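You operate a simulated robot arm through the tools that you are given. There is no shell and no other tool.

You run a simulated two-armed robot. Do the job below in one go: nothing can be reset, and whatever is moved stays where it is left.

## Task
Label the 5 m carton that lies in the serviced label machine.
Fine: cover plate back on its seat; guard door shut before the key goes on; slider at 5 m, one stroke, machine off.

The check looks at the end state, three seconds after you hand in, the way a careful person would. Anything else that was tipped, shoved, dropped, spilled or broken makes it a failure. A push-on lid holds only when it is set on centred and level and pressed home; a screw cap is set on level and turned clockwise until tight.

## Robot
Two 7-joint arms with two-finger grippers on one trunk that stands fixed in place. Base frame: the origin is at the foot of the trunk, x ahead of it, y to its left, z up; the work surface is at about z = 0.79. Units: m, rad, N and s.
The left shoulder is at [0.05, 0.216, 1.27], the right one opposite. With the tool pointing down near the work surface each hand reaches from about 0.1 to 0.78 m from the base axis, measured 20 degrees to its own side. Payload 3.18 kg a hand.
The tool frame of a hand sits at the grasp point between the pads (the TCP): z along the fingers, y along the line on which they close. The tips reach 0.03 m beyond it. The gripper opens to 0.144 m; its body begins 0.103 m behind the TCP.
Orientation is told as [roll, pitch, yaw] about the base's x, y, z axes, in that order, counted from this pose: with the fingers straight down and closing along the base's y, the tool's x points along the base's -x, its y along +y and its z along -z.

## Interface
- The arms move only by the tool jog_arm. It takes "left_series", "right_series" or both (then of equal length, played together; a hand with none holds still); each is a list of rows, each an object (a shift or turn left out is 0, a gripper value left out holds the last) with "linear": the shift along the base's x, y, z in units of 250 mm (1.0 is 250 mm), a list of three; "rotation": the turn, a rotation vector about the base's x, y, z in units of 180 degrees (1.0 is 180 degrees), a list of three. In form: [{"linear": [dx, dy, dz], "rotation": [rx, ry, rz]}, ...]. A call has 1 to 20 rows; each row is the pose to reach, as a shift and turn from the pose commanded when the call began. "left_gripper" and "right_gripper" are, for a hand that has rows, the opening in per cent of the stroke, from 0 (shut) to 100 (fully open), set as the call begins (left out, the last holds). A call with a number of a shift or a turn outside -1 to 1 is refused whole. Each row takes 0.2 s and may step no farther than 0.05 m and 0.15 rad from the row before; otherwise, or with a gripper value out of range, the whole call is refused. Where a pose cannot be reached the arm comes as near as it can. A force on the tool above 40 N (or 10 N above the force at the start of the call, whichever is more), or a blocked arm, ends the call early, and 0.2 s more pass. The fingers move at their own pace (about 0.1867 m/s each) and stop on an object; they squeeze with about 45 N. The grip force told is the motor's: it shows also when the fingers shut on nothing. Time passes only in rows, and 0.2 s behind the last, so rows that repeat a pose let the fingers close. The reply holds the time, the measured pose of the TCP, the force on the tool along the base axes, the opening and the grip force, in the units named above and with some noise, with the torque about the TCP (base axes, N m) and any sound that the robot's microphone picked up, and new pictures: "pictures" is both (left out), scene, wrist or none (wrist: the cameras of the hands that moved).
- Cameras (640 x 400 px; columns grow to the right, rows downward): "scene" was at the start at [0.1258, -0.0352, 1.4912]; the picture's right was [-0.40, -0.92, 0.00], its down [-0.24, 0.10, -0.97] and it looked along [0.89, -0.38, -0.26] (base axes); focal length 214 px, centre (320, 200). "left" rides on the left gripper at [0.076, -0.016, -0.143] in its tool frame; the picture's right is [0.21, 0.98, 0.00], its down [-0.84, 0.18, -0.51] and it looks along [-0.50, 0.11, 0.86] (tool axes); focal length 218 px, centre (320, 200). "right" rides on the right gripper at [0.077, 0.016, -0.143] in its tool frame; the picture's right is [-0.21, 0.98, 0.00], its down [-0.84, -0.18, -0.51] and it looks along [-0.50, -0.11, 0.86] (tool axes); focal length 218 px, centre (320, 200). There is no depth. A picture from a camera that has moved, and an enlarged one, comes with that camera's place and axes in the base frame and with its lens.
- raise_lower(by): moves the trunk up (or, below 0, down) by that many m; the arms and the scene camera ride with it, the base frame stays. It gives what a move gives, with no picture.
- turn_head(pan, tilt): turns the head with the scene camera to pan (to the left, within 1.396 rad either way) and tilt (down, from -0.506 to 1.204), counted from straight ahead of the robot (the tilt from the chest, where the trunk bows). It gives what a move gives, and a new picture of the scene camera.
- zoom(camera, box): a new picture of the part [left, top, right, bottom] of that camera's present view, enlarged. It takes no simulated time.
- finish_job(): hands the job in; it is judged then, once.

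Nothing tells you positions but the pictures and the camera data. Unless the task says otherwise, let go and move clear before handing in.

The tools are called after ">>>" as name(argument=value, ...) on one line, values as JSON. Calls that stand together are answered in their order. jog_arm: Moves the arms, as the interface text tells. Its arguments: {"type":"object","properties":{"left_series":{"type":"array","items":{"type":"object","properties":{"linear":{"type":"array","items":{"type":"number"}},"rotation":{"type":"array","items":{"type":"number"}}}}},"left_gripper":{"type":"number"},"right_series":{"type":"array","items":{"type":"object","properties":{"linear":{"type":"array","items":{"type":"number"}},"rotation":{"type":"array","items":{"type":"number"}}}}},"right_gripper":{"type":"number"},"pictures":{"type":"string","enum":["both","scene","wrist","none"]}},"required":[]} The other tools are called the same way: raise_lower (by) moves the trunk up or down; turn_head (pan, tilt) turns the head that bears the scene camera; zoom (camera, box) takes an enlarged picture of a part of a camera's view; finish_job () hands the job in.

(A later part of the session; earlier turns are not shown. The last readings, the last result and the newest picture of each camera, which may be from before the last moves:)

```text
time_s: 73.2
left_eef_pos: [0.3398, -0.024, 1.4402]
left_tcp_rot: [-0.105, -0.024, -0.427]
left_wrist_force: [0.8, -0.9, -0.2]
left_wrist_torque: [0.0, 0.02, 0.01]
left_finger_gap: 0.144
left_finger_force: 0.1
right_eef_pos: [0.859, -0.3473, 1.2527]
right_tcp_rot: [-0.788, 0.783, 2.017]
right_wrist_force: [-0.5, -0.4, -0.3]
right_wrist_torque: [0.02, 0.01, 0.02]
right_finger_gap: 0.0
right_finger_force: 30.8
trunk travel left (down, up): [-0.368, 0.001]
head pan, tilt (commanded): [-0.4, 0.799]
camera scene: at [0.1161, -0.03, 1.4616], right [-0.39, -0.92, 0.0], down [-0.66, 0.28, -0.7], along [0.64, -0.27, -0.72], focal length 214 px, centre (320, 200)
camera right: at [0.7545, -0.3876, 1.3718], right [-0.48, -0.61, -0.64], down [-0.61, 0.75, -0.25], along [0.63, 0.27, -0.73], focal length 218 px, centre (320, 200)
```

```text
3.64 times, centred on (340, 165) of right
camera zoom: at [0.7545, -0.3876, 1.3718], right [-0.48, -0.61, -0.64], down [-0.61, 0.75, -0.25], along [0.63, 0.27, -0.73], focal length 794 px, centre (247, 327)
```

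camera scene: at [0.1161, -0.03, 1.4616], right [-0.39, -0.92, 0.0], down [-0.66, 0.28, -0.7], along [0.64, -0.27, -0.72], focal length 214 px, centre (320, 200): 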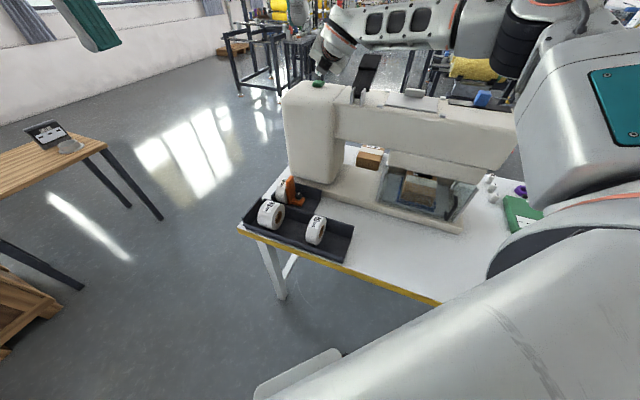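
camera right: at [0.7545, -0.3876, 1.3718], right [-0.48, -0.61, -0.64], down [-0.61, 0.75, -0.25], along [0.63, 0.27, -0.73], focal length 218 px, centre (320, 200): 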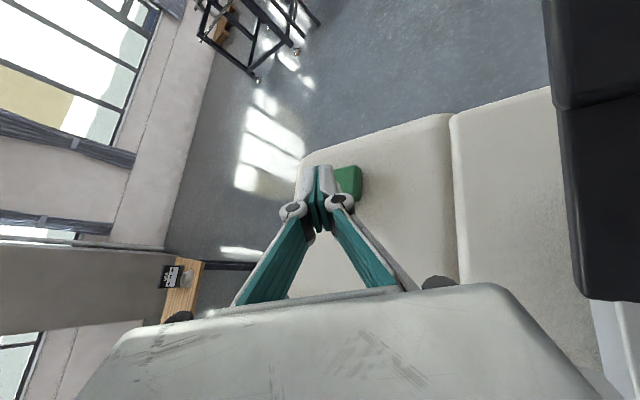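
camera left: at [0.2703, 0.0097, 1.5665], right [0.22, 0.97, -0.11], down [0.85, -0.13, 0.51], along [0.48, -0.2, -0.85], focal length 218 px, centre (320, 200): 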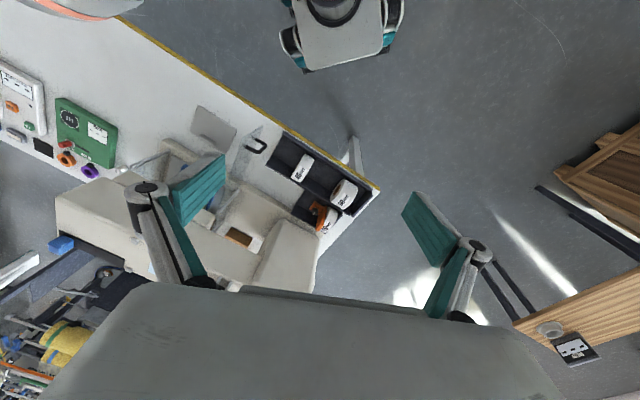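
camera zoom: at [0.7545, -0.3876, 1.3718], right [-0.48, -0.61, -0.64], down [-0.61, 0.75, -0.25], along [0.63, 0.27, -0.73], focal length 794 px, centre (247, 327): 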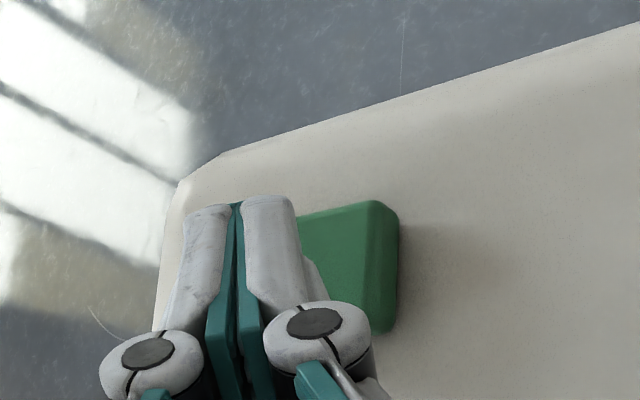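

The tip is within 5 mm of the key's centre and about 2 cm above it. With the door already shut, I'll press down gently to switch the key on.

>>> jog_arm(right_series=[{"linear": [0.012, 0, -0.03]}, {"linear": [0.012, 0, -0.055]}, {"linear": [0.012, 0, -0.072]}], pictures="none")

>>> zoom(camera="scene", box=[300, 60, 360, 100])

```text
time_s: 74.0
left_eef_pos: [0.3397, -0.0254, 1.4406]
left_tcp_rot: [-0.106, -0.024, -0.426]
left_wrist_force: [0.6, -0.3, 0.2]
left_wrist_torque: [-0.01, -0.02, -0.02]
left_finger_gap: 0.144
left_finger_force: 0.0
right_eef_pos: [0.8619, -0.3487, 1.2372]
right_tcp_rot: [-0.786, 0.784, 2.016]
right_wrist_force: [0.5, -0.3, -0.3]
right_wrist_torque: [-0.02, -0.01, 0.02]
right_finger_gap: 0.0
right_finger_force: 30.8
trunk travel left (down, up): [-0.368, 0.001]
head pan, tilt (commanded): [-0.4, 0.799]
```

```text
10.00 times, centred on (330, 80) of scene
camera zoom: at [0.1159, -0.0298, 1.4616], right [-0.39, -0.92, 0.0], down [-0.66, 0.28, -0.7], along [0.64, -0.27, -0.72], focal length 2145 px, centre (220, 1400)
```

zoom: 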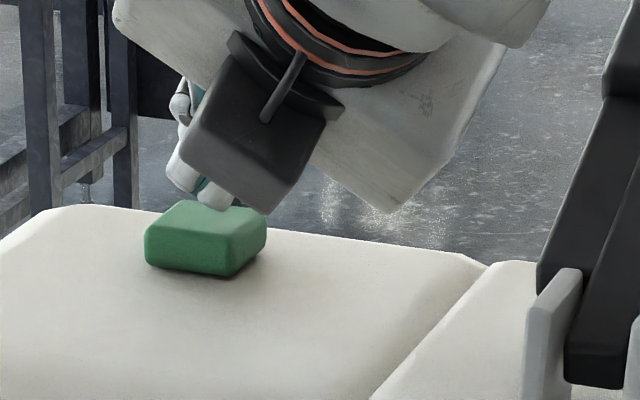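

>>> jog_arm(right_series=[{"linear": [0, 0, -0.008]}, {"linear": [0, 0, -0.016]}, {"linear": [0, 0, -0.024]}], pictures="none")

>>> zoom(camera="scene", box=[300, 60, 360, 100])

```text
time_s: 74.8
left_eef_pos: [0.3391, -0.0238, 1.441]
left_tcp_rot: [-0.105, -0.025, -0.426]
left_wrist_force: [-0.1, 0.1, -0.1]
left_wrist_torque: [0.01, -0.03, -0.01]
left_finger_gap: 0.1439
left_finger_force: 0.0
right_eef_pos: [0.8601, -0.3475, 1.2309]
right_tcp_rot: [-0.788, 0.787, 2.017]
right_wrist_force: [-0.8, 0.3, 0.4]
right_wrist_torque: [0.01, 0.01, 0.01]
right_finger_gap: 0.0
right_finger_force: 31.0
trunk travel left (down, up): [-0.368, 0.001]
head pan, tilt (commanded): [-0.4, 0.799]
```

```text
10.00 times, centred on (330, 80) of scene
camera zoom: at [0.1152, -0.0295, 1.4617], right [-0.39, -0.92, 0.0], down [-0.66, 0.28, -0.7], along [0.64, -0.27, -0.72], focal length 2145 px, centre (220, 1400)
```

zoom: 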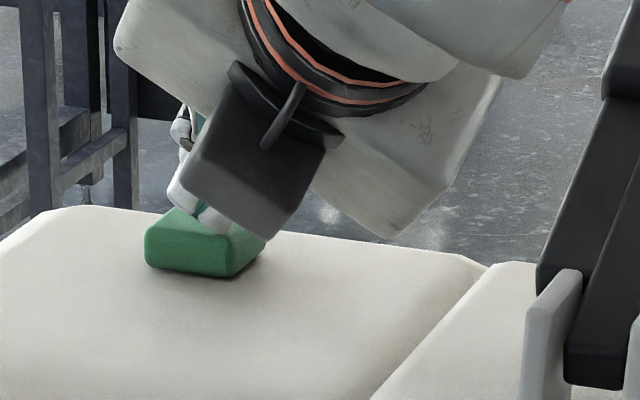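

>>> jog_arm(right_series=[{"linear": [0, 0, -0.008]}, {"linear": [0, 0, -0.016]}], pictures="none")

>>> jog_arm(right_series=[{"linear": [0, 0, -0.008]}, {"linear": [0, 0, -0.016]}], pictures="none")

>>> zoom(camera="scene", box=[300, 60, 360, 100])

```text
time_s: 75.4
left_eef_pos: [0.3394, -0.0244, 1.4408]
left_tcp_rot: [-0.105, -0.026, -0.426]
left_wrist_force: [-0.6, -0.3, -0.4]
left_wrist_torque: [-0.01, 0.01, 0.02]
left_finger_gap: 0.1439
left_finger_force: 0.0
right_eef_pos: [0.8605, -0.3467, 1.2273]
right_tcp_rot: [-0.789, 0.784, 2.017]
right_wrist_force: [1.1, 0.7, 1.7]
right_wrist_torque: [-0.02, -0.07, 0.01]
right_finger_gap: 0.0
right_finger_force: 30.7
trunk travel left (down, up): [-0.368, 0.001]
head pan, tilt (commanded): [-0.4, 0.799]
```

```text
time_s: 76.0
left_eef_pos: [0.3383, -0.0243, 1.4402]
left_tcp_rot: [-0.106, -0.026, -0.426]
left_wrist_force: [-0.2, -0.4, -0.5]
left_wrist_torque: [0.02, 0.03, -0.01]
left_finger_gap: 0.144
left_finger_force: 0.0
right_eef_pos: [0.8592, -0.3474, 1.2253]
right_tcp_rot: [-0.79, 0.787, 2.016]
right_wrist_force: [0.4, 2.4, 5.8]
right_wrist_torque: [0.04, -0.1, 0.02]
right_finger_gap: 0.0001
right_finger_force: 30.4
trunk travel left (down, up): [-0.368, 0.001]
head pan, tilt (commanded): [-0.4, 0.799]
heard: click
```

```text
10.00 times, centred on (330, 80) of scene
camera zoom: at [0.1147, -0.029, 1.4618], right [-0.39, -0.92, 0.0], down [-0.66, 0.28, -0.7], along [0.64, -0.27, -0.72], focal length 2145 px, centre (220, 1400)
```

zoom: 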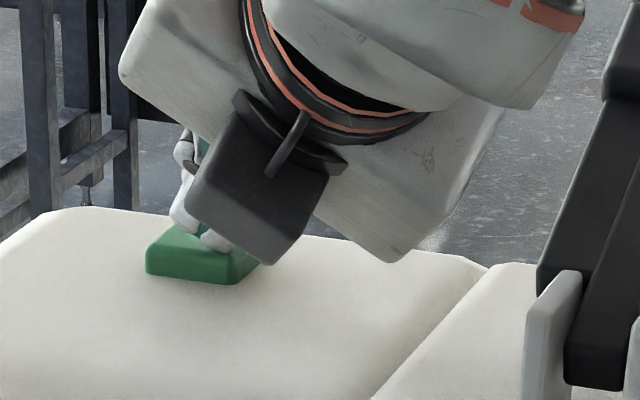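

A click was heard, so the key has been pressed. I'll lift off and look at its state.

>>> jog_arm(right_series=[{"linear": [0, 0, 0.03]}, {"linear": [-0.02, 0, 0.08]}, {"linear": [-0.08, 0.01, 0.18]}, {"linear": [-0.16, 0.02, 0.3]}], pictures="both")

>>> zoom(camera="scene", box=[300, 60, 360, 100])

>>> zoom(camera="right", box=[240, 80, 440, 220])

>>> zoom(camera="scene", box=[270, 60, 540, 240])

```text
time_s: 77.0
left_eef_pos: [0.3376, -0.0249, 1.4421]
left_tcp_rot: [-0.104, -0.025, -0.425]
left_wrist_force: [-0.3, 0.7, 0.3]
left_wrist_torque: [0.0, -0.04, -0.03]
left_finger_gap: 0.1441
left_finger_force: 0.2
right_eef_pos: [0.8196, -0.3422, 1.2986]
right_tcp_rot: [-0.785, 0.785, 2.016]
right_wrist_force: [-0.5, 0.4, 0.6]
right_wrist_torque: [-0.01, -0.01, -0.01]
right_finger_gap: 0.0
right_finger_force: 30.6
trunk travel left (down, up): [-0.368, 0.001]
head pan, tilt (commanded): [-0.4, 0.799]
camera scene: at [0.1139, -0.029, 1.4618], right [-0.39, -0.92, 0.0], down [-0.66, 0.28, -0.7], along [0.64, -0.27, -0.72], focal length 214 px, centre (320, 200)
camera right: at [0.7151, -0.382, 1.4172], right [-0.48, -0.61, -0.64], down [-0.61, 0.75, -0.25], along [0.63, 0.27, -0.73], focal length 218 px, centre (320, 200)
```

scene: 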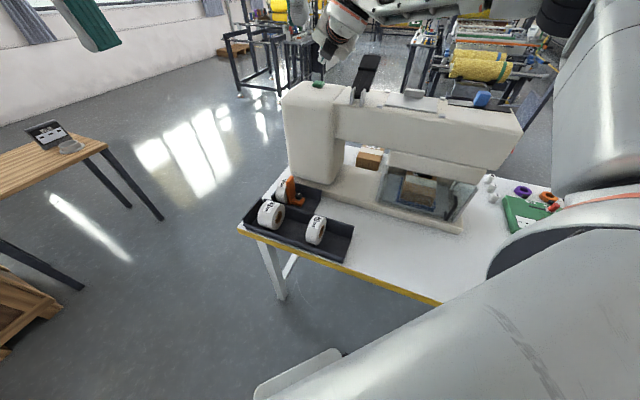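
right: 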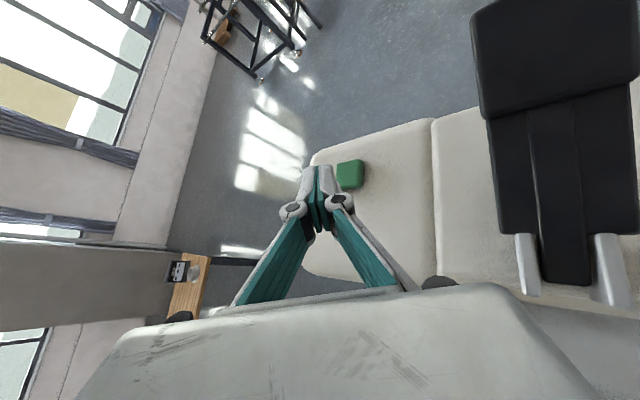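

```text
10.00 times, centred on (330, 80) of scene
camera zoom: at [0.1139, -0.029, 1.4618], right [-0.39, -0.92, 0.0], down [-0.66, 0.28, -0.7], along [0.64, -0.27, -0.72], focal length 2145 px, centre (220, 1400)
```

zoom: 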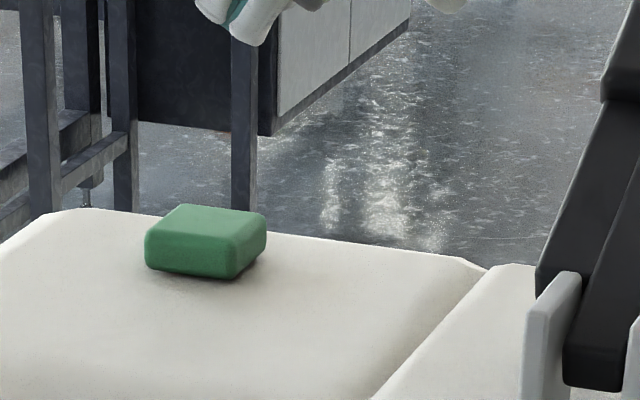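

```text
2.86 times, centred on (340, 150) of right
camera zoom: at [0.7151, -0.382, 1.4172], right [-0.48, -0.61, -0.64], down [-0.61, 0.75, -0.25], along [0.63, 0.27, -0.73], focal length 624 px, centre (263, 343)
```

zoom: 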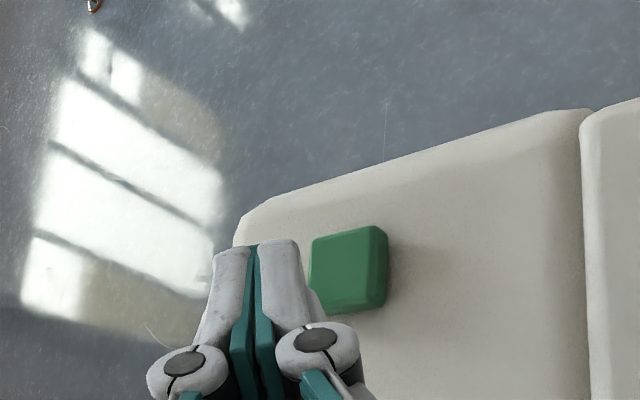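

```text
2.22 times, centred on (405, 150) of scene
camera zoom: at [0.1139, -0.029, 1.4618], right [-0.39, -0.92, 0.0], down [-0.66, 0.28, -0.7], along [0.64, -0.27, -0.72], focal length 477 px, centre (131, 311)
```

zoom: 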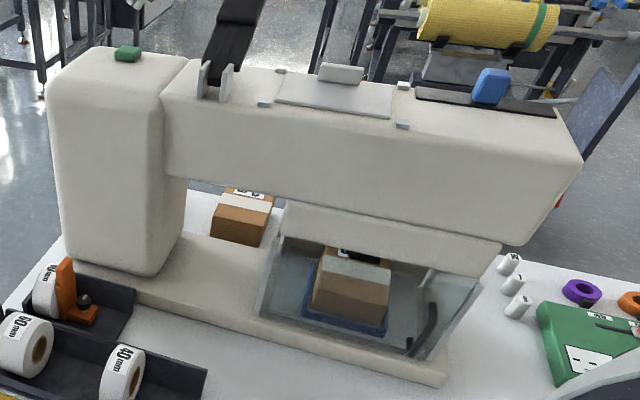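

The key springs back after the click, so it's a push-on/push-off key. Before stroking I want to confirm it's on. I'll go back to the rear viewpoint and look at the dark plate on the tower's far face for a change.

>>> jog_arm(right_series=[{"linear": [-0.1, 0.01, 0.14], "rotation": [0.002, 0.012, 0]}, {"linear": [-0.24, 0.01, 0.26], "rotation": [0.004, 0.024, 0]}, {"linear": [-0.38, 0.01, 0.36], "rotation": [0.006, 0.036, 0]}, {"linear": [-0.53, 0.0, 0.44], "rotation": [0.008, 0.048, 0]}, {"linear": [-0.68, -0.01, 0.5], "rotation": [0.01, 0.06, 0]}, {"linear": [-0.83, -0.02, 0.52], "rotation": [0.012, 0.072, 0]}, {"linear": [-0.96, -0.03, 0.52], "rotation": [0.014, 0.0817, 0]}], pictures="none")

>>> jog_arm(right_series=[{"linear": [-0.06, -0.13, 0], "rotation": [0.006, 0.035, 0]}, {"linear": [-0.13, -0.26, -0.01], "rotation": [0.012, 0.07, 0]}, {"linear": [-0.2, -0.4, -0.03], "rotation": [0.018, 0.105, 0]}, {"linear": [-0.27, -0.54, -0.06], "rotation": [0.024, 0.14, 0]}, {"linear": [-0.34, -0.68, -0.1], "rotation": [0.03, 0.175, 0]}, {"linear": [-0.42, -0.82, -0.13], "rotation": [0.036, 0.21, 0]}, {"linear": [-0.49, -0.95, -0.16], "rotation": [0.0423, 0.2465, 0]}], pictures="wrist")

```text
time_s: 78.6
left_eef_pos: [0.3387, -0.0228, 1.4407]
left_tcp_rot: [-0.107, -0.026, -0.426]
left_wrist_force: [-0.9, -1.3, 0.1]
left_wrist_torque: [-0.01, -0.04, -0.01]
left_finger_gap: 0.1438
left_finger_force: 0.1
right_eef_pos: [0.5764, -0.3511, 1.4277]
right_tcp_rot: [-0.527, 0.615, 2.188]
right_wrist_force: [-0.1, -0.2, 0.1]
right_wrist_torque: [-0.03, -0.01, 0.01]
right_finger_gap: 0.0
right_finger_force: 30.0
trunk travel left (down, up): [-0.368, 0.001]
head pan, tilt (commanded): [-0.4, 0.799]
```

```text
time_s: 80.2
left_eef_pos: [0.3408, -0.0251, 1.4403]
left_tcp_rot: [-0.105, -0.024, -0.426]
left_wrist_force: [-0.2, -0.5, -0.3]
left_wrist_torque: [0.03, 0.01, 0.03]
left_finger_gap: 0.144
left_finger_force: 0.1
right_eef_pos: [0.4592, -0.59, 1.3827]
right_tcp_rot: [-0.001, -0.004, 2.356]
right_wrist_force: [0.2, 0.1, 0.5]
right_wrist_torque: [-0.02, -0.01, -0.01]
right_finger_gap: 0.0
right_finger_force: 30.9
trunk travel left (down, up): [-0.368, 0.001]
head pan, tilt (commanded): [-0.4, 0.799]
camera right: at [0.5021, -0.6553, 1.5278], right [-0.84, -0.54, 0.0], down [-0.47, 0.72, 0.51], along [-0.28, 0.43, -0.86], focal length 218 px, centre (320, 200)
```

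right: 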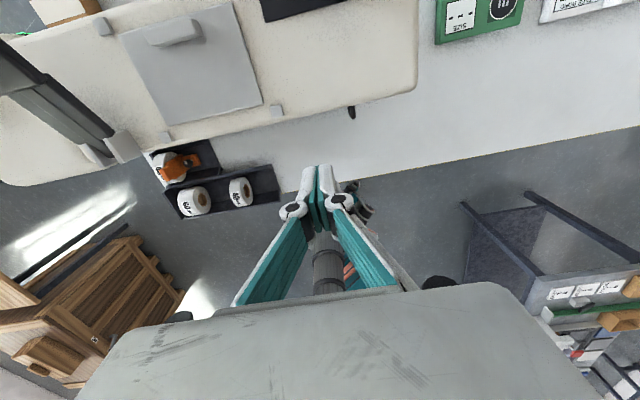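

>>> jog_arm(right_series=[{"linear": [0.13, -0.06, 0], "rotation": [-0.016, -0.016, 0]}, {"linear": [0.27, -0.13, -0.02], "rotation": [-0.032, -0.032, 0]}, {"linear": [0.41, -0.2, -0.06], "rotation": [-0.048, -0.048, 0]}, {"linear": [0.55, -0.27, -0.12], "rotation": [-0.064, -0.064, 0]}, {"linear": [0.69, -0.34, -0.18], "rotation": [-0.08, -0.08, 0]}, {"linear": [0.822, -0.412, -0.26], "rotation": [-0.0979, -0.0979, 0]}], pictures="wrist")

>>> zoom(camera="right", box=[0, 150, 240, 290])

>>> zoom(camera="right", box=[330, 190, 450, 290])

```text
time_s: 81.6
left_eef_pos: [0.3414, -0.0255, 1.4396]
left_tcp_rot: [-0.105, -0.024, -0.426]
left_wrist_force: [1.2, 0.4, -1.2]
left_wrist_torque: [0.03, 0.04, -0.01]
left_finger_gap: 0.144
left_finger_force: 0.1
right_eef_pos: [0.6669, -0.692, 1.3229]
right_tcp_rot: [-0.002, 0.434, 2.358]
right_wrist_force: [0.6, -0.1, -0.5]
right_wrist_torque: [0.01, 0.03, -0.03]
right_finger_gap: 0.0
right_finger_force: 31.4
trunk travel left (down, up): [-0.368, 0.001]
head pan, tilt (commanded): [-0.4, 0.799]
camera right: at [0.6631, -0.7103, 1.4855], right [-0.82, -0.56, -0.09], down [-0.57, 0.82, 0.1], along [0.01, 0.14, -0.99], focal length 218 px, centre (320, 200)
```

right: 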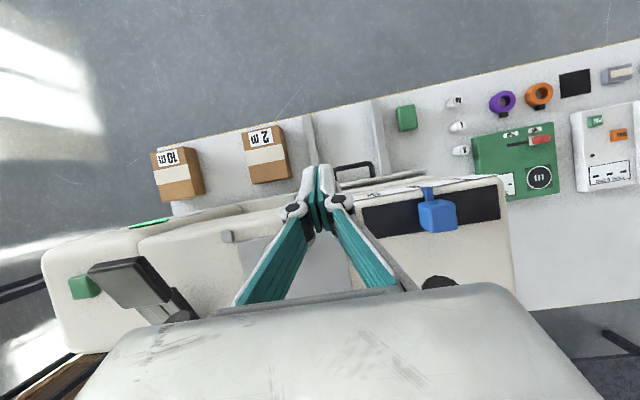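

```text
2.67 times, centred on (120, 220) of right
camera zoom: at [0.6631, -0.7103, 1.4855], right [-0.82, -0.56, -0.09], down [-0.57, 0.82, 0.1], along [0.01, 0.14, -0.99], focal length 582 px, centre (853, 147)
```

zoom: 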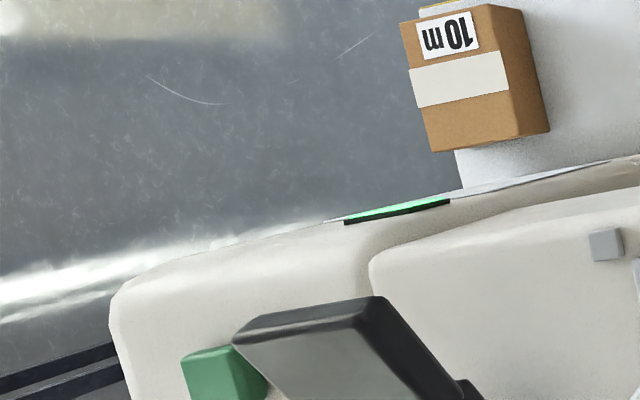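

```text
4.00 times, centred on (390, 240) of right
camera zoom: at [0.6631, -0.7103, 1.4855], right [-0.82, -0.56, -0.09], down [-0.57, 0.82, 0.1], along [0.01, 0.14, -0.99], focal length 873 px, centre (40, 40)
```

zoom: 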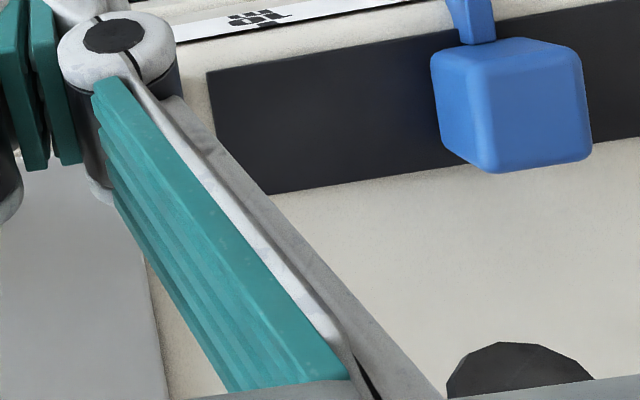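

The plate on the far face now glows green, so the machine is on. Next is the lever: the far end of its grip is near (0.80, -0.50, 1.29), rising about 27° from its pivot. I'll retract and approach it from above with the closed fingers.

>>> jog_arm(right_series=[{"linear": [-0.1, 0.05, 0.12], "rotation": [0.014, 0.014, 0]}, {"linear": [-0.22, 0.12, 0.22], "rotation": [0.028, 0.028, 0]}, {"linear": [-0.34, 0.19, 0.28], "rotation": [0.042, 0.042, 0]}, {"linear": [-0.46, 0.26, 0.3], "rotation": [0.056, 0.056, 0]}, {"linear": [-0.58, 0.32, 0.3], "rotation": [0.07, 0.07, 0]}, {"linear": [-0.7, 0.38, 0.3], "rotation": [0.084, 0.084, 0]}, {"linear": [-0.828, 0.448, 0.3], "rotation": [0.0979, 0.0979, 0]}], pictures="none")

>>> jog_arm(right_series=[{"linear": [0.06, 0.07, 0], "rotation": [-0.0123, -0.0335, 0]}, {"linear": [0.13, 0.14, 0.01], "rotation": [-0.0246, -0.0671, 0]}, {"linear": [0.21, 0.21, 0.02], "rotation": [-0.0369, -0.1006, 0]}, {"linear": [0.3, 0.28, 0.03], "rotation": [-0.0491, -0.1342, 0]}, {"linear": [0.4, 0.35, 0.03], "rotation": [-0.0614, -0.1677, 0]}, {"linear": [0.5, 0.4, 0.03], "rotation": [-0.0737, -0.2013, 0]}, {"linear": [0.6, 0.43, 0.03], "rotation": [-0.086, -0.2348, 0]}], pictures="both")

>>> zoom(camera="right", box=[220, 60, 420, 200])

```text
time_s: 83.2
left_eef_pos: [0.3367, -0.0237, 1.4412]
left_tcp_rot: [-0.103, -0.026, -0.426]
left_wrist_force: [0.8, -0.4, 0.1]
left_wrist_torque: [-0.01, -0.05, 0.04]
left_finger_gap: 0.1442
left_finger_force: 0.1
right_eef_pos: [0.4563, -0.578, 1.3986]
right_tcp_rot: [-0.002, 0.0, 2.356]
right_wrist_force: [-0.6, -0.6, -0.2]
right_wrist_torque: [0.02, -0.01, 0.04]
right_finger_gap: 0.0
right_finger_force: 30.6
trunk travel left (down, up): [-0.368, 0.001]
head pan, tilt (commanded): [-0.4, 0.799]
```

```text
time_s: 84.8
left_eef_pos: [0.3413, -0.0248, 1.44]
left_tcp_rot: [-0.106, -0.024, -0.425]
left_wrist_force: [0.4, 0.0, 0.4]
left_wrist_torque: [0.0, 0.01, -0.02]
left_finger_gap: 0.1438
left_finger_force: 0.1
right_eef_pos: [0.6094, -0.4723, 1.403]
right_tcp_rot: [-0.402, 0.7, 2.21]
right_wrist_force: [0.9, -0.2, -0.2]
right_wrist_torque: [-0.01, 0.01, -0.02]
right_finger_gap: 0.0
right_finger_force: 31.2
trunk travel left (down, up): [-0.368, 0.001]
head pan, tilt (commanded): [-0.4, 0.799]
camera scene: at [0.1162, -0.0296, 1.4616], right [-0.39, -0.92, 0.0], down [-0.66, 0.28, -0.7], along [0.64, -0.27, -0.72], focal length 214 px, centre (320, 200)
camera right: at [0.5383, -0.4976, 1.5494], right [-0.67, -0.61, -0.43], down [-0.62, 0.78, -0.13], along [0.41, 0.18, -0.89], focal length 218 px, centre (320, 200)
```

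scene: 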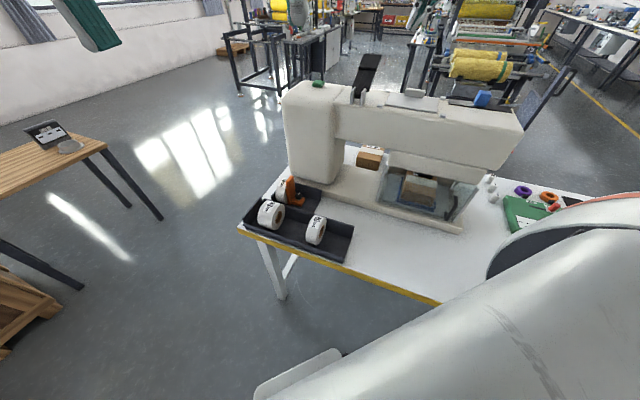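
right: 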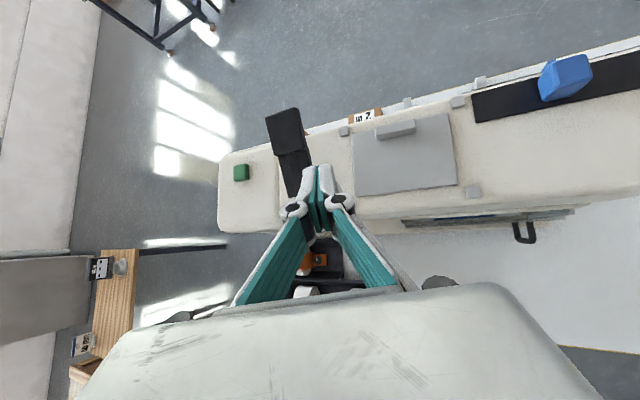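

```text
2.86 times, centred on (320, 130) of right
camera zoom: at [0.5383, -0.4976, 1.5494], right [-0.67, -0.61, -0.43], down [-0.62, 0.78, -0.13], along [0.41, 0.18, -0.89], focal length 624 px, centre (320, 400)
```

zoom: 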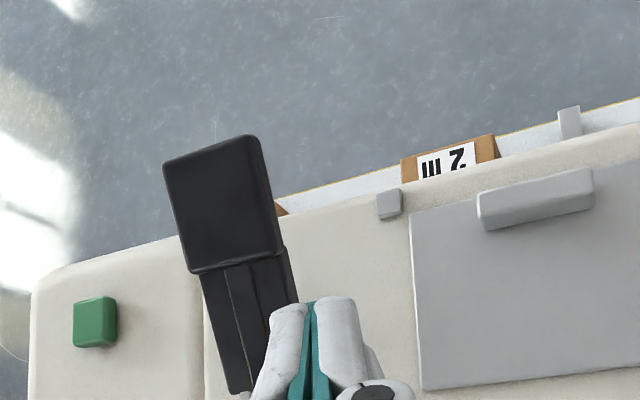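

The grip's centre is confirmed near (0.786, -0.487, 1.276). Moving the tip above it.

>>> jog_arm(right_series=[{"linear": [0.16, -0.01, 0]}, {"linear": [0.32, -0.02, -0.03]}, {"linear": [0.48, -0.03, -0.08]}, {"linear": [0.629, -0.035, -0.16]}, {"linear": [0.629, -0.035, -0.26]}], pictures="both")

>>> zoom(camera="right", box=[240, 90, 400, 200])

>>> zoom(camera="scene", box=[310, 40, 430, 120])

```text
time_s: 86.0
left_eef_pos: [0.3369, -0.0254, 1.441]
left_tcp_rot: [-0.104, -0.026, -0.428]
left_wrist_force: [-0.5, -0.4, -0.7]
left_wrist_torque: [-0.03, -0.03, 0.04]
left_finger_gap: 0.144
left_finger_force: 0.1
right_eef_pos: [0.764, -0.4791, 1.3386]
right_tcp_rot: [-0.403, 0.699, 2.209]
right_wrist_force: [-0.5, 0.0, -0.3]
right_wrist_torque: [-0.03, -0.01, 0.02]
right_finger_gap: 0.0003
right_finger_force: 29.7
trunk travel left (down, up): [-0.368, 0.001]
head pan, tilt (commanded): [-0.4, 0.799]
camera scene: at [0.1139, -0.0294, 1.4618], right [-0.39, -0.92, 0.0], down [-0.66, 0.28, -0.7], along [0.64, -0.27, -0.72], focal length 214 px, centre (320, 200)
camera right: at [0.6934, -0.5038, 1.4841], right [-0.67, -0.61, -0.43], down [-0.62, 0.78, -0.13], along [0.41, 0.18, -0.89], focal length 218 px, centre (320, 200)
```

scene: 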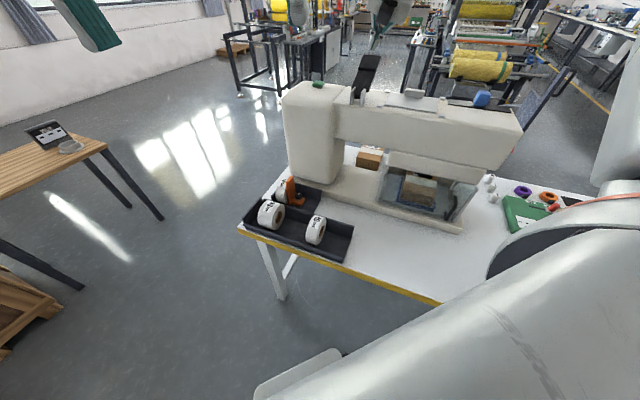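
right: 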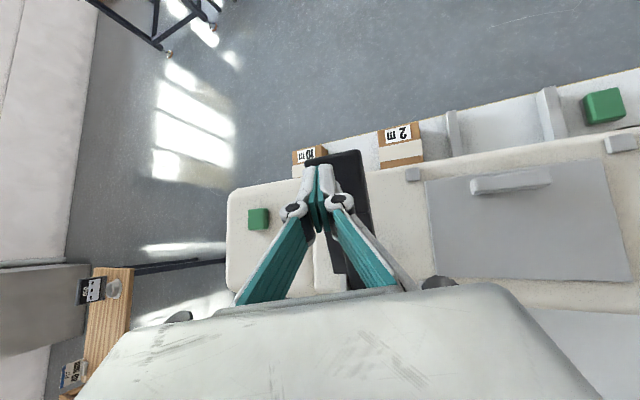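

```text
3.64 times, centred on (320, 145) of right
camera zoom: at [0.6934, -0.5038, 1.4841], right [-0.67, -0.61, -0.43], down [-0.62, 0.78, -0.13], along [0.41, 0.18, -0.89], focal length 794 px, centre (320, 400)
```

zoom: 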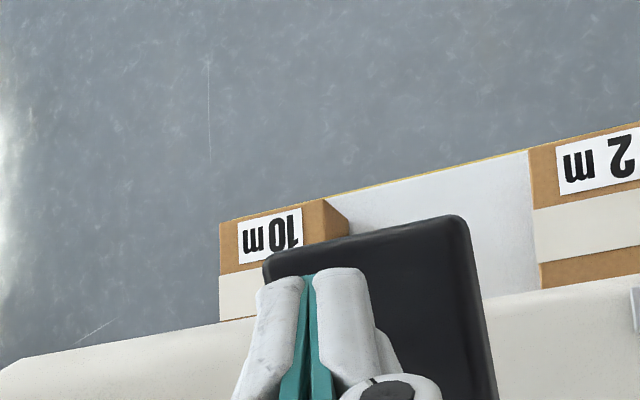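

```text
5.00 times, centred on (370, 80) of scene
camera zoom: at [0.1139, -0.0294, 1.4618], right [-0.39, -0.92, 0.0], down [-0.66, 0.28, -0.7], along [0.64, -0.27, -0.72], focal length 1072 px, centre (70, 800)
```

zoom: 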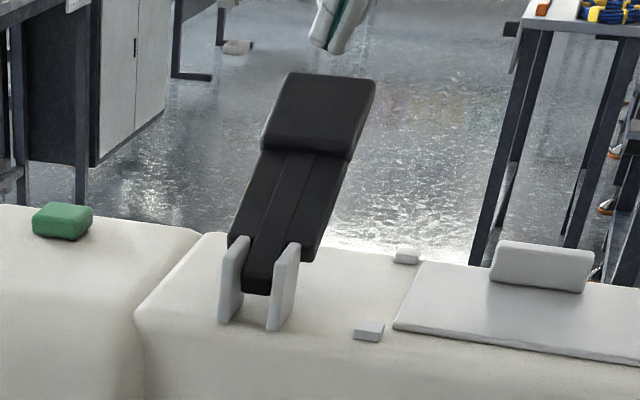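

The tip is right above the grip. I'll lower to make contact first.

>>> jog_arm(right_series=[{"linear": [0, 0, -0.06]}, {"linear": [0, 0, -0.11]}, {"linear": [0, 0, -0.15]}], pictures="none")

>>> zoom(camera="scene", box=[310, 40, 430, 120])

```text
time_s: 86.8
left_eef_pos: [0.3385, -0.0247, 1.4412]
left_tcp_rot: [-0.107, -0.024, -0.427]
left_wrist_force: [-0.2, 0.2, -0.5]
left_wrist_torque: [-0.01, -0.01, 0.02]
left_finger_gap: 0.1437
left_finger_force: 0.0
right_eef_pos: [0.7629, -0.4792, 1.3025]
right_tcp_rot: [-0.399, 0.697, 2.21]
right_wrist_force: [-0.2, 0.4, 1.2]
right_wrist_torque: [-0.04, -0.01, 0.03]
right_finger_gap: 0.0
right_finger_force: 31.1
trunk travel left (down, up): [-0.368, 0.001]
head pan, tilt (commanded): [-0.4, 0.799]
```

```text
5.00 times, centred on (370, 80) of scene
camera zoom: at [0.1153, -0.0296, 1.4617], right [-0.39, -0.92, 0.0], down [-0.66, 0.28, -0.7], along [0.64, -0.27, -0.72], focal length 1072 px, centre (70, 800)
```

zoom: 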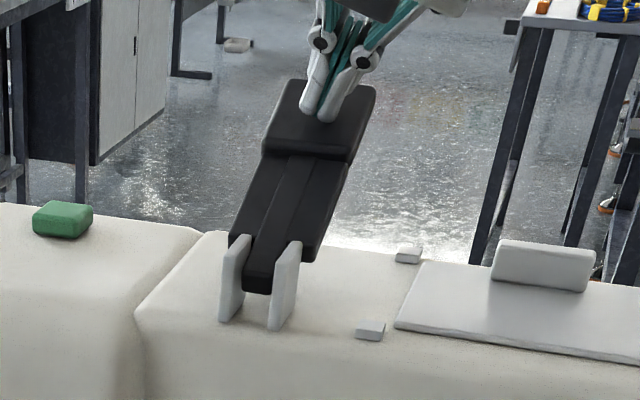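

Contact is made with low resistance. Now one smooth full stroke down.

>>> jog_arm(right_series=[{"linear": [0.006, -0.006, -0.035]}, {"linear": [0.012, -0.012, -0.07]}, {"linear": [0.018, -0.018, -0.105]}, {"linear": [0.024, -0.024, -0.14]}, {"linear": [0.029, -0.029, -0.175]}, {"linear": [0.033, -0.033, -0.21]}, {"linear": [0.036, -0.036, -0.245]}], pictures="wrist")

>>> zoom(camera="scene", box=[310, 40, 430, 120])

```text
time_s: 88.4
left_eef_pos: [0.3397, -0.0242, 1.4395]
left_tcp_rot: [-0.106, -0.025, -0.426]
left_wrist_force: [0.2, 0.5, -0.3]
left_wrist_torque: [0.02, 0.11, -0.04]
left_finger_gap: 0.1441
left_finger_force: 0.1
right_eef_pos: [0.7773, -0.4888, 1.258]
right_tcp_rot: [-0.423, 0.716, 2.199]
right_wrist_force: [-9.5, 2.3, 15.7]
right_wrist_torque: [-0.05, 0.18, -0.05]
right_finger_gap: 0.0001
right_finger_force: 31.4
trunk travel left (down, up): [-0.368, 0.001]
head pan, tilt (commanded): [-0.4, 0.799]
stopped in row 7 (right hand): the force on the tool passed its limit at 43 N (the readings are from after the stop); the commanded pose is now the measured one
camera right: at [0.7045, -0.513, 1.4025], right [-0.66, -0.61, -0.44], down [-0.62, 0.77, -0.15], along [0.43, 0.17, -0.89], focal length 218 px, centre (320, 200)
```

right: 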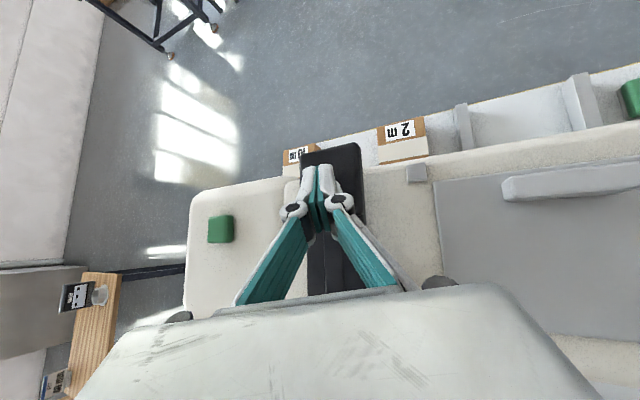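

```text
5.00 times, centred on (370, 80) of scene
camera zoom: at [0.1149, -0.0292, 1.4617], right [-0.39, -0.92, 0.0], down [-0.66, 0.28, -0.7], along [0.64, -0.27, -0.72], focal length 1072 px, centre (70, 800)
```

zoom: 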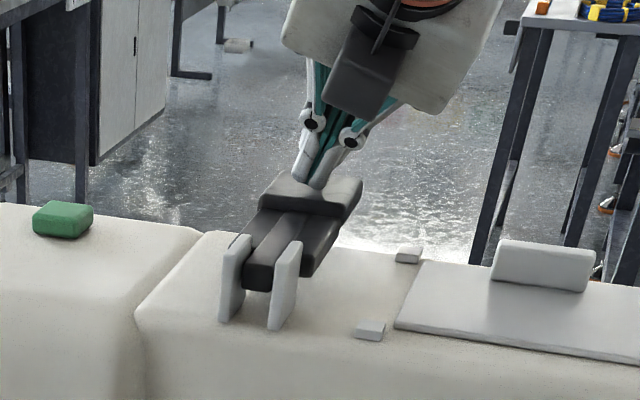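

The lever met its stop at about 6° above horizontal with 43 N. I'll release upward and watch whether it returns.

>>> jog_arm(right_series=[{"linear": [0, 0, 0.03]}, {"linear": [-0.005, 0.005, 0.07]}, {"linear": [-0.01, 0.01, 0.11]}, {"linear": [-0.016, 0.016, 0.15]}, {"linear": [-0.022, 0.022, 0.19]}, {"linear": [-0.03, 0.02, 0.26]}, {"linear": [-0.05, 0.02, 0.34]}], pictures="both")

>>> zoom(camera="scene", box=[310, 40, 430, 120])

>>> zoom(camera="scene", box=[370, 150, 480, 230])

```text
time_s: 90.0
left_eef_pos: [0.3392, -0.0241, 1.4423]
left_tcp_rot: [-0.104, -0.028, -0.426]
left_wrist_force: [-0.4, 0.4, -0.2]
left_wrist_torque: [-0.02, -0.01, 0.02]
left_finger_gap: 0.1439
left_finger_force: 0.0
right_eef_pos: [0.7637, -0.4854, 1.338]
right_tcp_rot: [-0.414, 0.71, 2.203]
right_wrist_force: [0.1, -0.3, -0.2]
right_wrist_torque: [-0.04, 0.02, 0.0]
right_finger_gap: 0.0002
right_finger_force: 30.5
trunk travel left (down, up): [-0.368, 0.001]
head pan, tilt (commanded): [-0.4, 0.799]
camera scene: at [0.1148, -0.0291, 1.4618], right [-0.39, -0.92, 0.0], down [-0.66, 0.28, -0.7], along [0.64, -0.27, -0.72], focal length 214 px, centre (320, 200)
camera right: at [0.692, -0.509, 1.4834], right [-0.66, -0.61, -0.44], down [-0.62, 0.77, -0.14], along [0.42, 0.17, -0.89], focal length 218 px, centre (320, 200)
```

scene: 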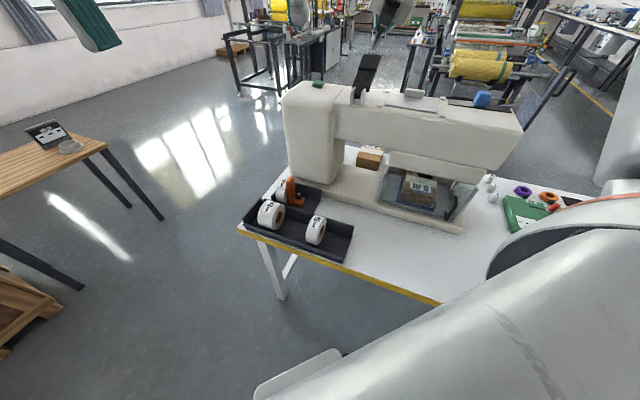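
right: 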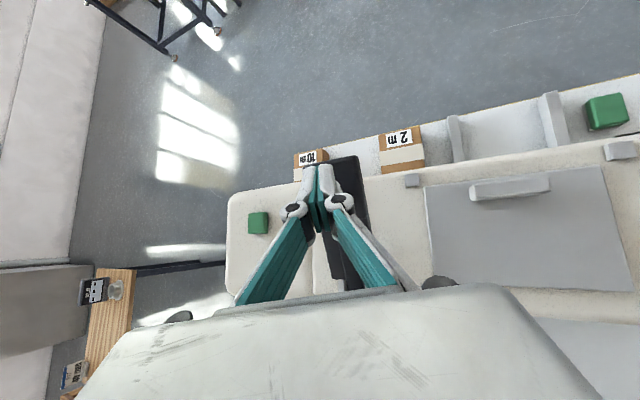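

```text
5.00 times, centred on (370, 80) of scene
camera zoom: at [0.1148, -0.0291, 1.4618], right [-0.39, -0.92, 0.0], down [-0.66, 0.28, -0.7], along [0.64, -0.27, -0.72], focal length 1072 px, centre (70, 800)
```

zoom: 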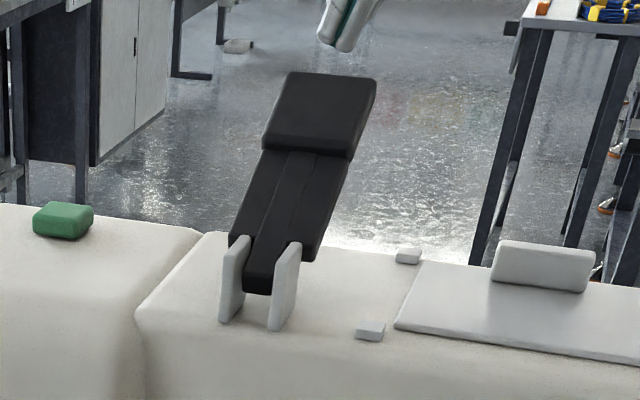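

```text
5.00 times, centred on (425, 190) of scene
camera zoom: at [0.1148, -0.0291, 1.4618], right [-0.39, -0.92, 0.0], down [-0.66, 0.28, -0.7], along [0.64, -0.27, -0.72], focal length 1072 px, centre (-205, 250)
```

zoom: 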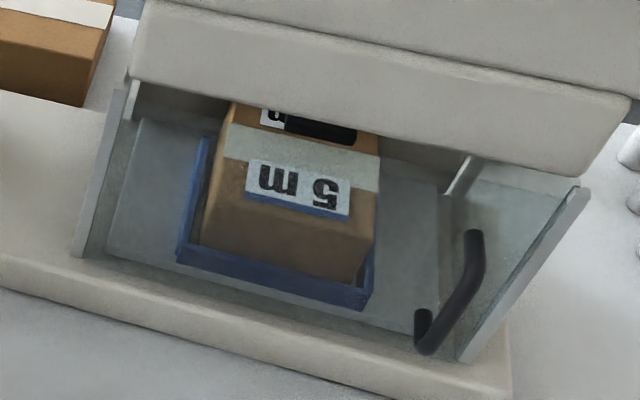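

The stroke applied the "5 m" label to the carton and the lever sprang back. Next I'll press the green key once more to switch the machine off. I'll retreat first, then approach as before.

>>> jog_arm(right_series=[{"linear": [-0.1, 0.02, 0.16]}, {"linear": [-0.22, 0.08, 0.28]}, {"linear": [-0.34, 0.17, 0.34]}, {"linear": [-0.46, 0.29, 0.34]}, {"linear": [-0.56, 0.42, 0.34]}], pictures="none")

>>> jog_arm(right_series=[{"linear": [0.1, 0.03, -0.02], "rotation": [0.0045, -0.0184, 0.0047]}, {"linear": [0.23, 0.07, -0.05], "rotation": [0.009, -0.0369, 0.0094]}, {"linear": [0.37, 0.11, -0.09], "rotation": [0.0136, -0.0553, 0.0142]}, {"linear": [0.51, 0.14, -0.13], "rotation": [0.0181, -0.0738, 0.0189]}, {"linear": [0.64, 0.16, -0.18], "rotation": [0.0226, -0.0922, 0.0236]}], pictures="both")

```text
time_s: 91.2
left_eef_pos: [0.3387, -0.0234, 1.4412]
left_tcp_rot: [-0.104, -0.025, -0.426]
left_wrist_force: [-0.4, 0.4, 0.7]
left_wrist_torque: [-0.02, -0.01, 0.02]
left_finger_gap: 0.1438
left_finger_force: 0.1
right_eef_pos: [0.6234, -0.3799, 1.4216]
right_tcp_rot: [-0.417, 0.711, 2.203]
right_wrist_force: [-1.0, -0.2, -0.3]
right_wrist_torque: [-0.02, 0.02, 0.0]
right_finger_gap: 0.0
right_finger_force: 30.8
trunk travel left (down, up): [-0.368, 0.001]
head pan, tilt (commanded): [-0.4, 0.799]
```

```text
time_s: 92.4
left_eef_pos: [0.3402, -0.0259, 1.4406]
left_tcp_rot: [-0.104, -0.025, -0.427]
left_wrist_force: [-0.3, -0.3, -0.8]
left_wrist_torque: [-0.03, 0.01, 0.02]
left_finger_gap: 0.1441
left_finger_force: 0.1
right_eef_pos: [0.787, -0.3391, 1.3768]
right_tcp_rot: [-0.808, 0.797, 2.006]
right_wrist_force: [0.9, -0.3, -0.3]
right_wrist_torque: [0.0, 0.02, 0.02]
right_finger_gap: 0.0002
right_finger_force: 30.7
trunk travel left (down, up): [-0.368, 0.001]
head pan, tilt (commanded): [-0.4, 0.799]
camera scene: at [0.117, -0.0301, 1.4615], right [-0.39, -0.92, 0.0], down [-0.66, 0.28, -0.7], along [0.64, -0.27, -0.72], focal length 214 px, centre (320, 200)
camera right: at [0.6798, -0.3798, 1.4929], right [-0.46, -0.61, -0.64], down [-0.61, 0.74, -0.27], along [0.64, 0.27, -0.72], focal length 218 px, centre (320, 200)
```

scene: 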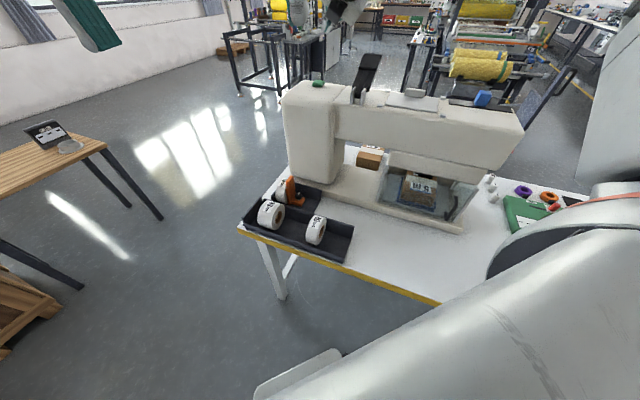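
right: 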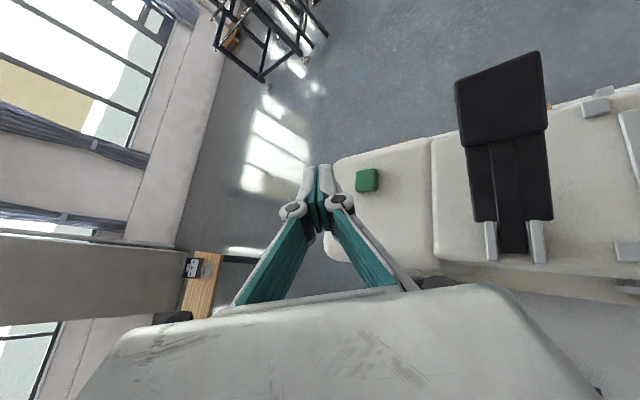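

>>> jog_arm(right_series=[{"linear": [0.1, -0.01, -0.12]}, {"linear": [0.2, -0.02, -0.26]}, {"linear": [0.27, -0.03, -0.38]}, {"linear": [0.292, -0.033, -0.46]}, {"linear": [0.292, -0.033, -0.5]}], pictures="wrist")

>>> zoom(camera="scene", box=[300, 60, 360, 100])

>>> zoom(camera="right", box=[260, 110, 420, 220])

```text
time_s: 93.6
left_eef_pos: [0.3387, -0.0238, 1.4408]
left_tcp_rot: [-0.105, -0.027, -0.426]
left_wrist_force: [0.4, -0.1, -0.1]
left_wrist_torque: [-0.01, 0.0, 0.03]
left_finger_gap: 0.1441
left_finger_force: 0.0
right_eef_pos: [0.8561, -0.3479, 1.2498]
right_tcp_rot: [-0.808, 0.799, 2.007]
right_wrist_force: [0.4, -0.7, -0.1]
right_wrist_torque: [0.02, 0.02, 0.01]
right_finger_gap: 0.0001
right_finger_force: 31.2
trunk travel left (down, up): [-0.368, 0.001]
head pan, tilt (commanded): [-0.4, 0.799]
camera right: at [0.7484, -0.388, 1.3673], right [-0.46, -0.61, -0.64], down [-0.61, 0.74, -0.27], along [0.64, 0.27, -0.72], focal length 218 px, centre (320, 200)
```

right: 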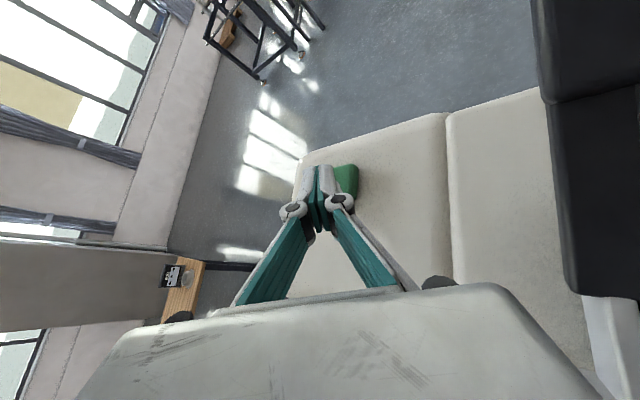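

```text
10.00 times, centred on (330, 80) of scene
camera zoom: at [0.1152, -0.0294, 1.4617], right [-0.39, -0.92, 0.0], down [-0.66, 0.28, -0.7], along [0.64, -0.27, -0.72], focal length 2145 px, centre (220, 1400)
```

zoom: 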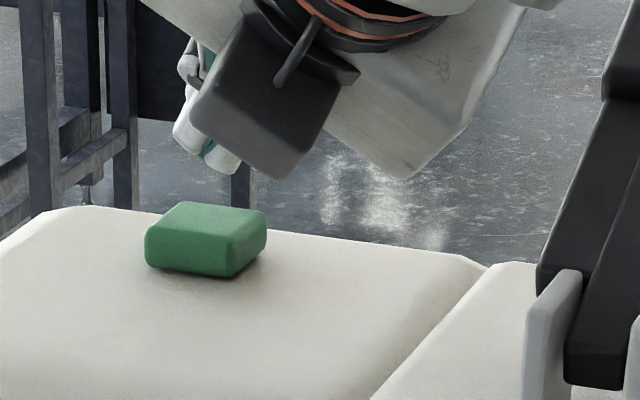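

```text
3.64 times, centred on (340, 165) of right
camera zoom: at [0.7484, -0.388, 1.3673], right [-0.46, -0.61, -0.64], down [-0.61, 0.74, -0.27], along [0.64, 0.27, -0.72], focal length 794 px, centre (247, 327)
```

zoom: 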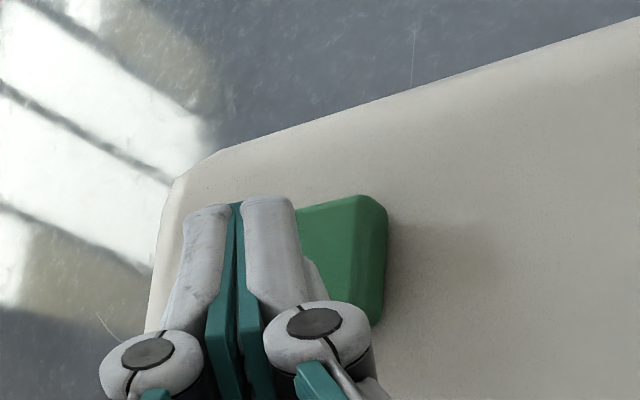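

>>> jog_arm(right_series=[{"linear": [0.008, 0, -0.04]}, {"linear": [0.012, 0, -0.07]}, {"linear": [0.012, 0, -0.088]}], pictures="none")

>>> jog_arm(right_series=[{"linear": [0, 0, -0.008]}, {"linear": [0, 0, -0.016]}], pictures="none")

```text
time_s: 94.4
left_eef_pos: [0.3388, -0.0246, 1.4408]
left_tcp_rot: [-0.103, -0.023, -0.426]
left_wrist_force: [0.1, 0.4, -0.2]
left_wrist_torque: [-0.01, -0.02, -0.02]
left_finger_gap: 0.1442
left_finger_force: 0.0
right_eef_pos: [0.8587, -0.3481, 1.2305]
right_tcp_rot: [-0.809, 0.798, 2.007]
right_wrist_force: [-0.4, 1.0, 0.8]
right_wrist_torque: [0.01, 0.0, -0.02]
right_finger_gap: 0.0
right_finger_force: 30.9
trunk travel left (down, up): [-0.368, 0.001]
head pan, tilt (commanded): [-0.4, 0.799]
```

```text
time_s: 95.0
left_eef_pos: [0.3391, -0.0237, 1.4405]
left_tcp_rot: [-0.104, -0.026, -0.425]
left_wrist_force: [0.6, 0.5, -0.8]
left_wrist_torque: [0.03, -0.02, -0.01]
left_finger_gap: 0.1438
left_finger_force: 0.0
right_eef_pos: [0.8603, -0.3471, 1.2276]
right_tcp_rot: [-0.809, 0.797, 2.005]
right_wrist_force: [0.0, 0.2, 2.0]
right_wrist_torque: [0.01, -0.04, -0.02]
right_finger_gap: 0.0
right_finger_force: 30.2
trunk travel left (down, up): [-0.368, 0.001]
head pan, tilt (commanded): [-0.4, 0.799]
```

Contact is made at 2 N. A bit more until the click.

>>> jog_arm(right_series=[{"linear": [0, 0, -0.008]}, {"linear": [0, 0, -0.016]}], pictures="none")

```text
time_s: 95.6
left_eef_pos: [0.3393, -0.0242, 1.441]
left_tcp_rot: [-0.106, -0.025, -0.426]
left_wrist_force: [-0.6, 0.1, -0.6]
left_wrist_torque: [-0.03, -0.02, 0.0]
left_finger_gap: 0.1441
left_finger_force: 0.0
right_eef_pos: [0.8594, -0.3468, 1.2249]
right_tcp_rot: [-0.81, 0.798, 2.004]
right_wrist_force: [0.7, -2.3, 5.4]
right_wrist_torque: [-0.1, -0.1, 0.0]
right_finger_gap: 0.0002
right_finger_force: 30.4
trunk travel left (down, up): [-0.368, 0.001]
head pan, tilt (commanded): [-0.4, 0.799]
heard: click
```

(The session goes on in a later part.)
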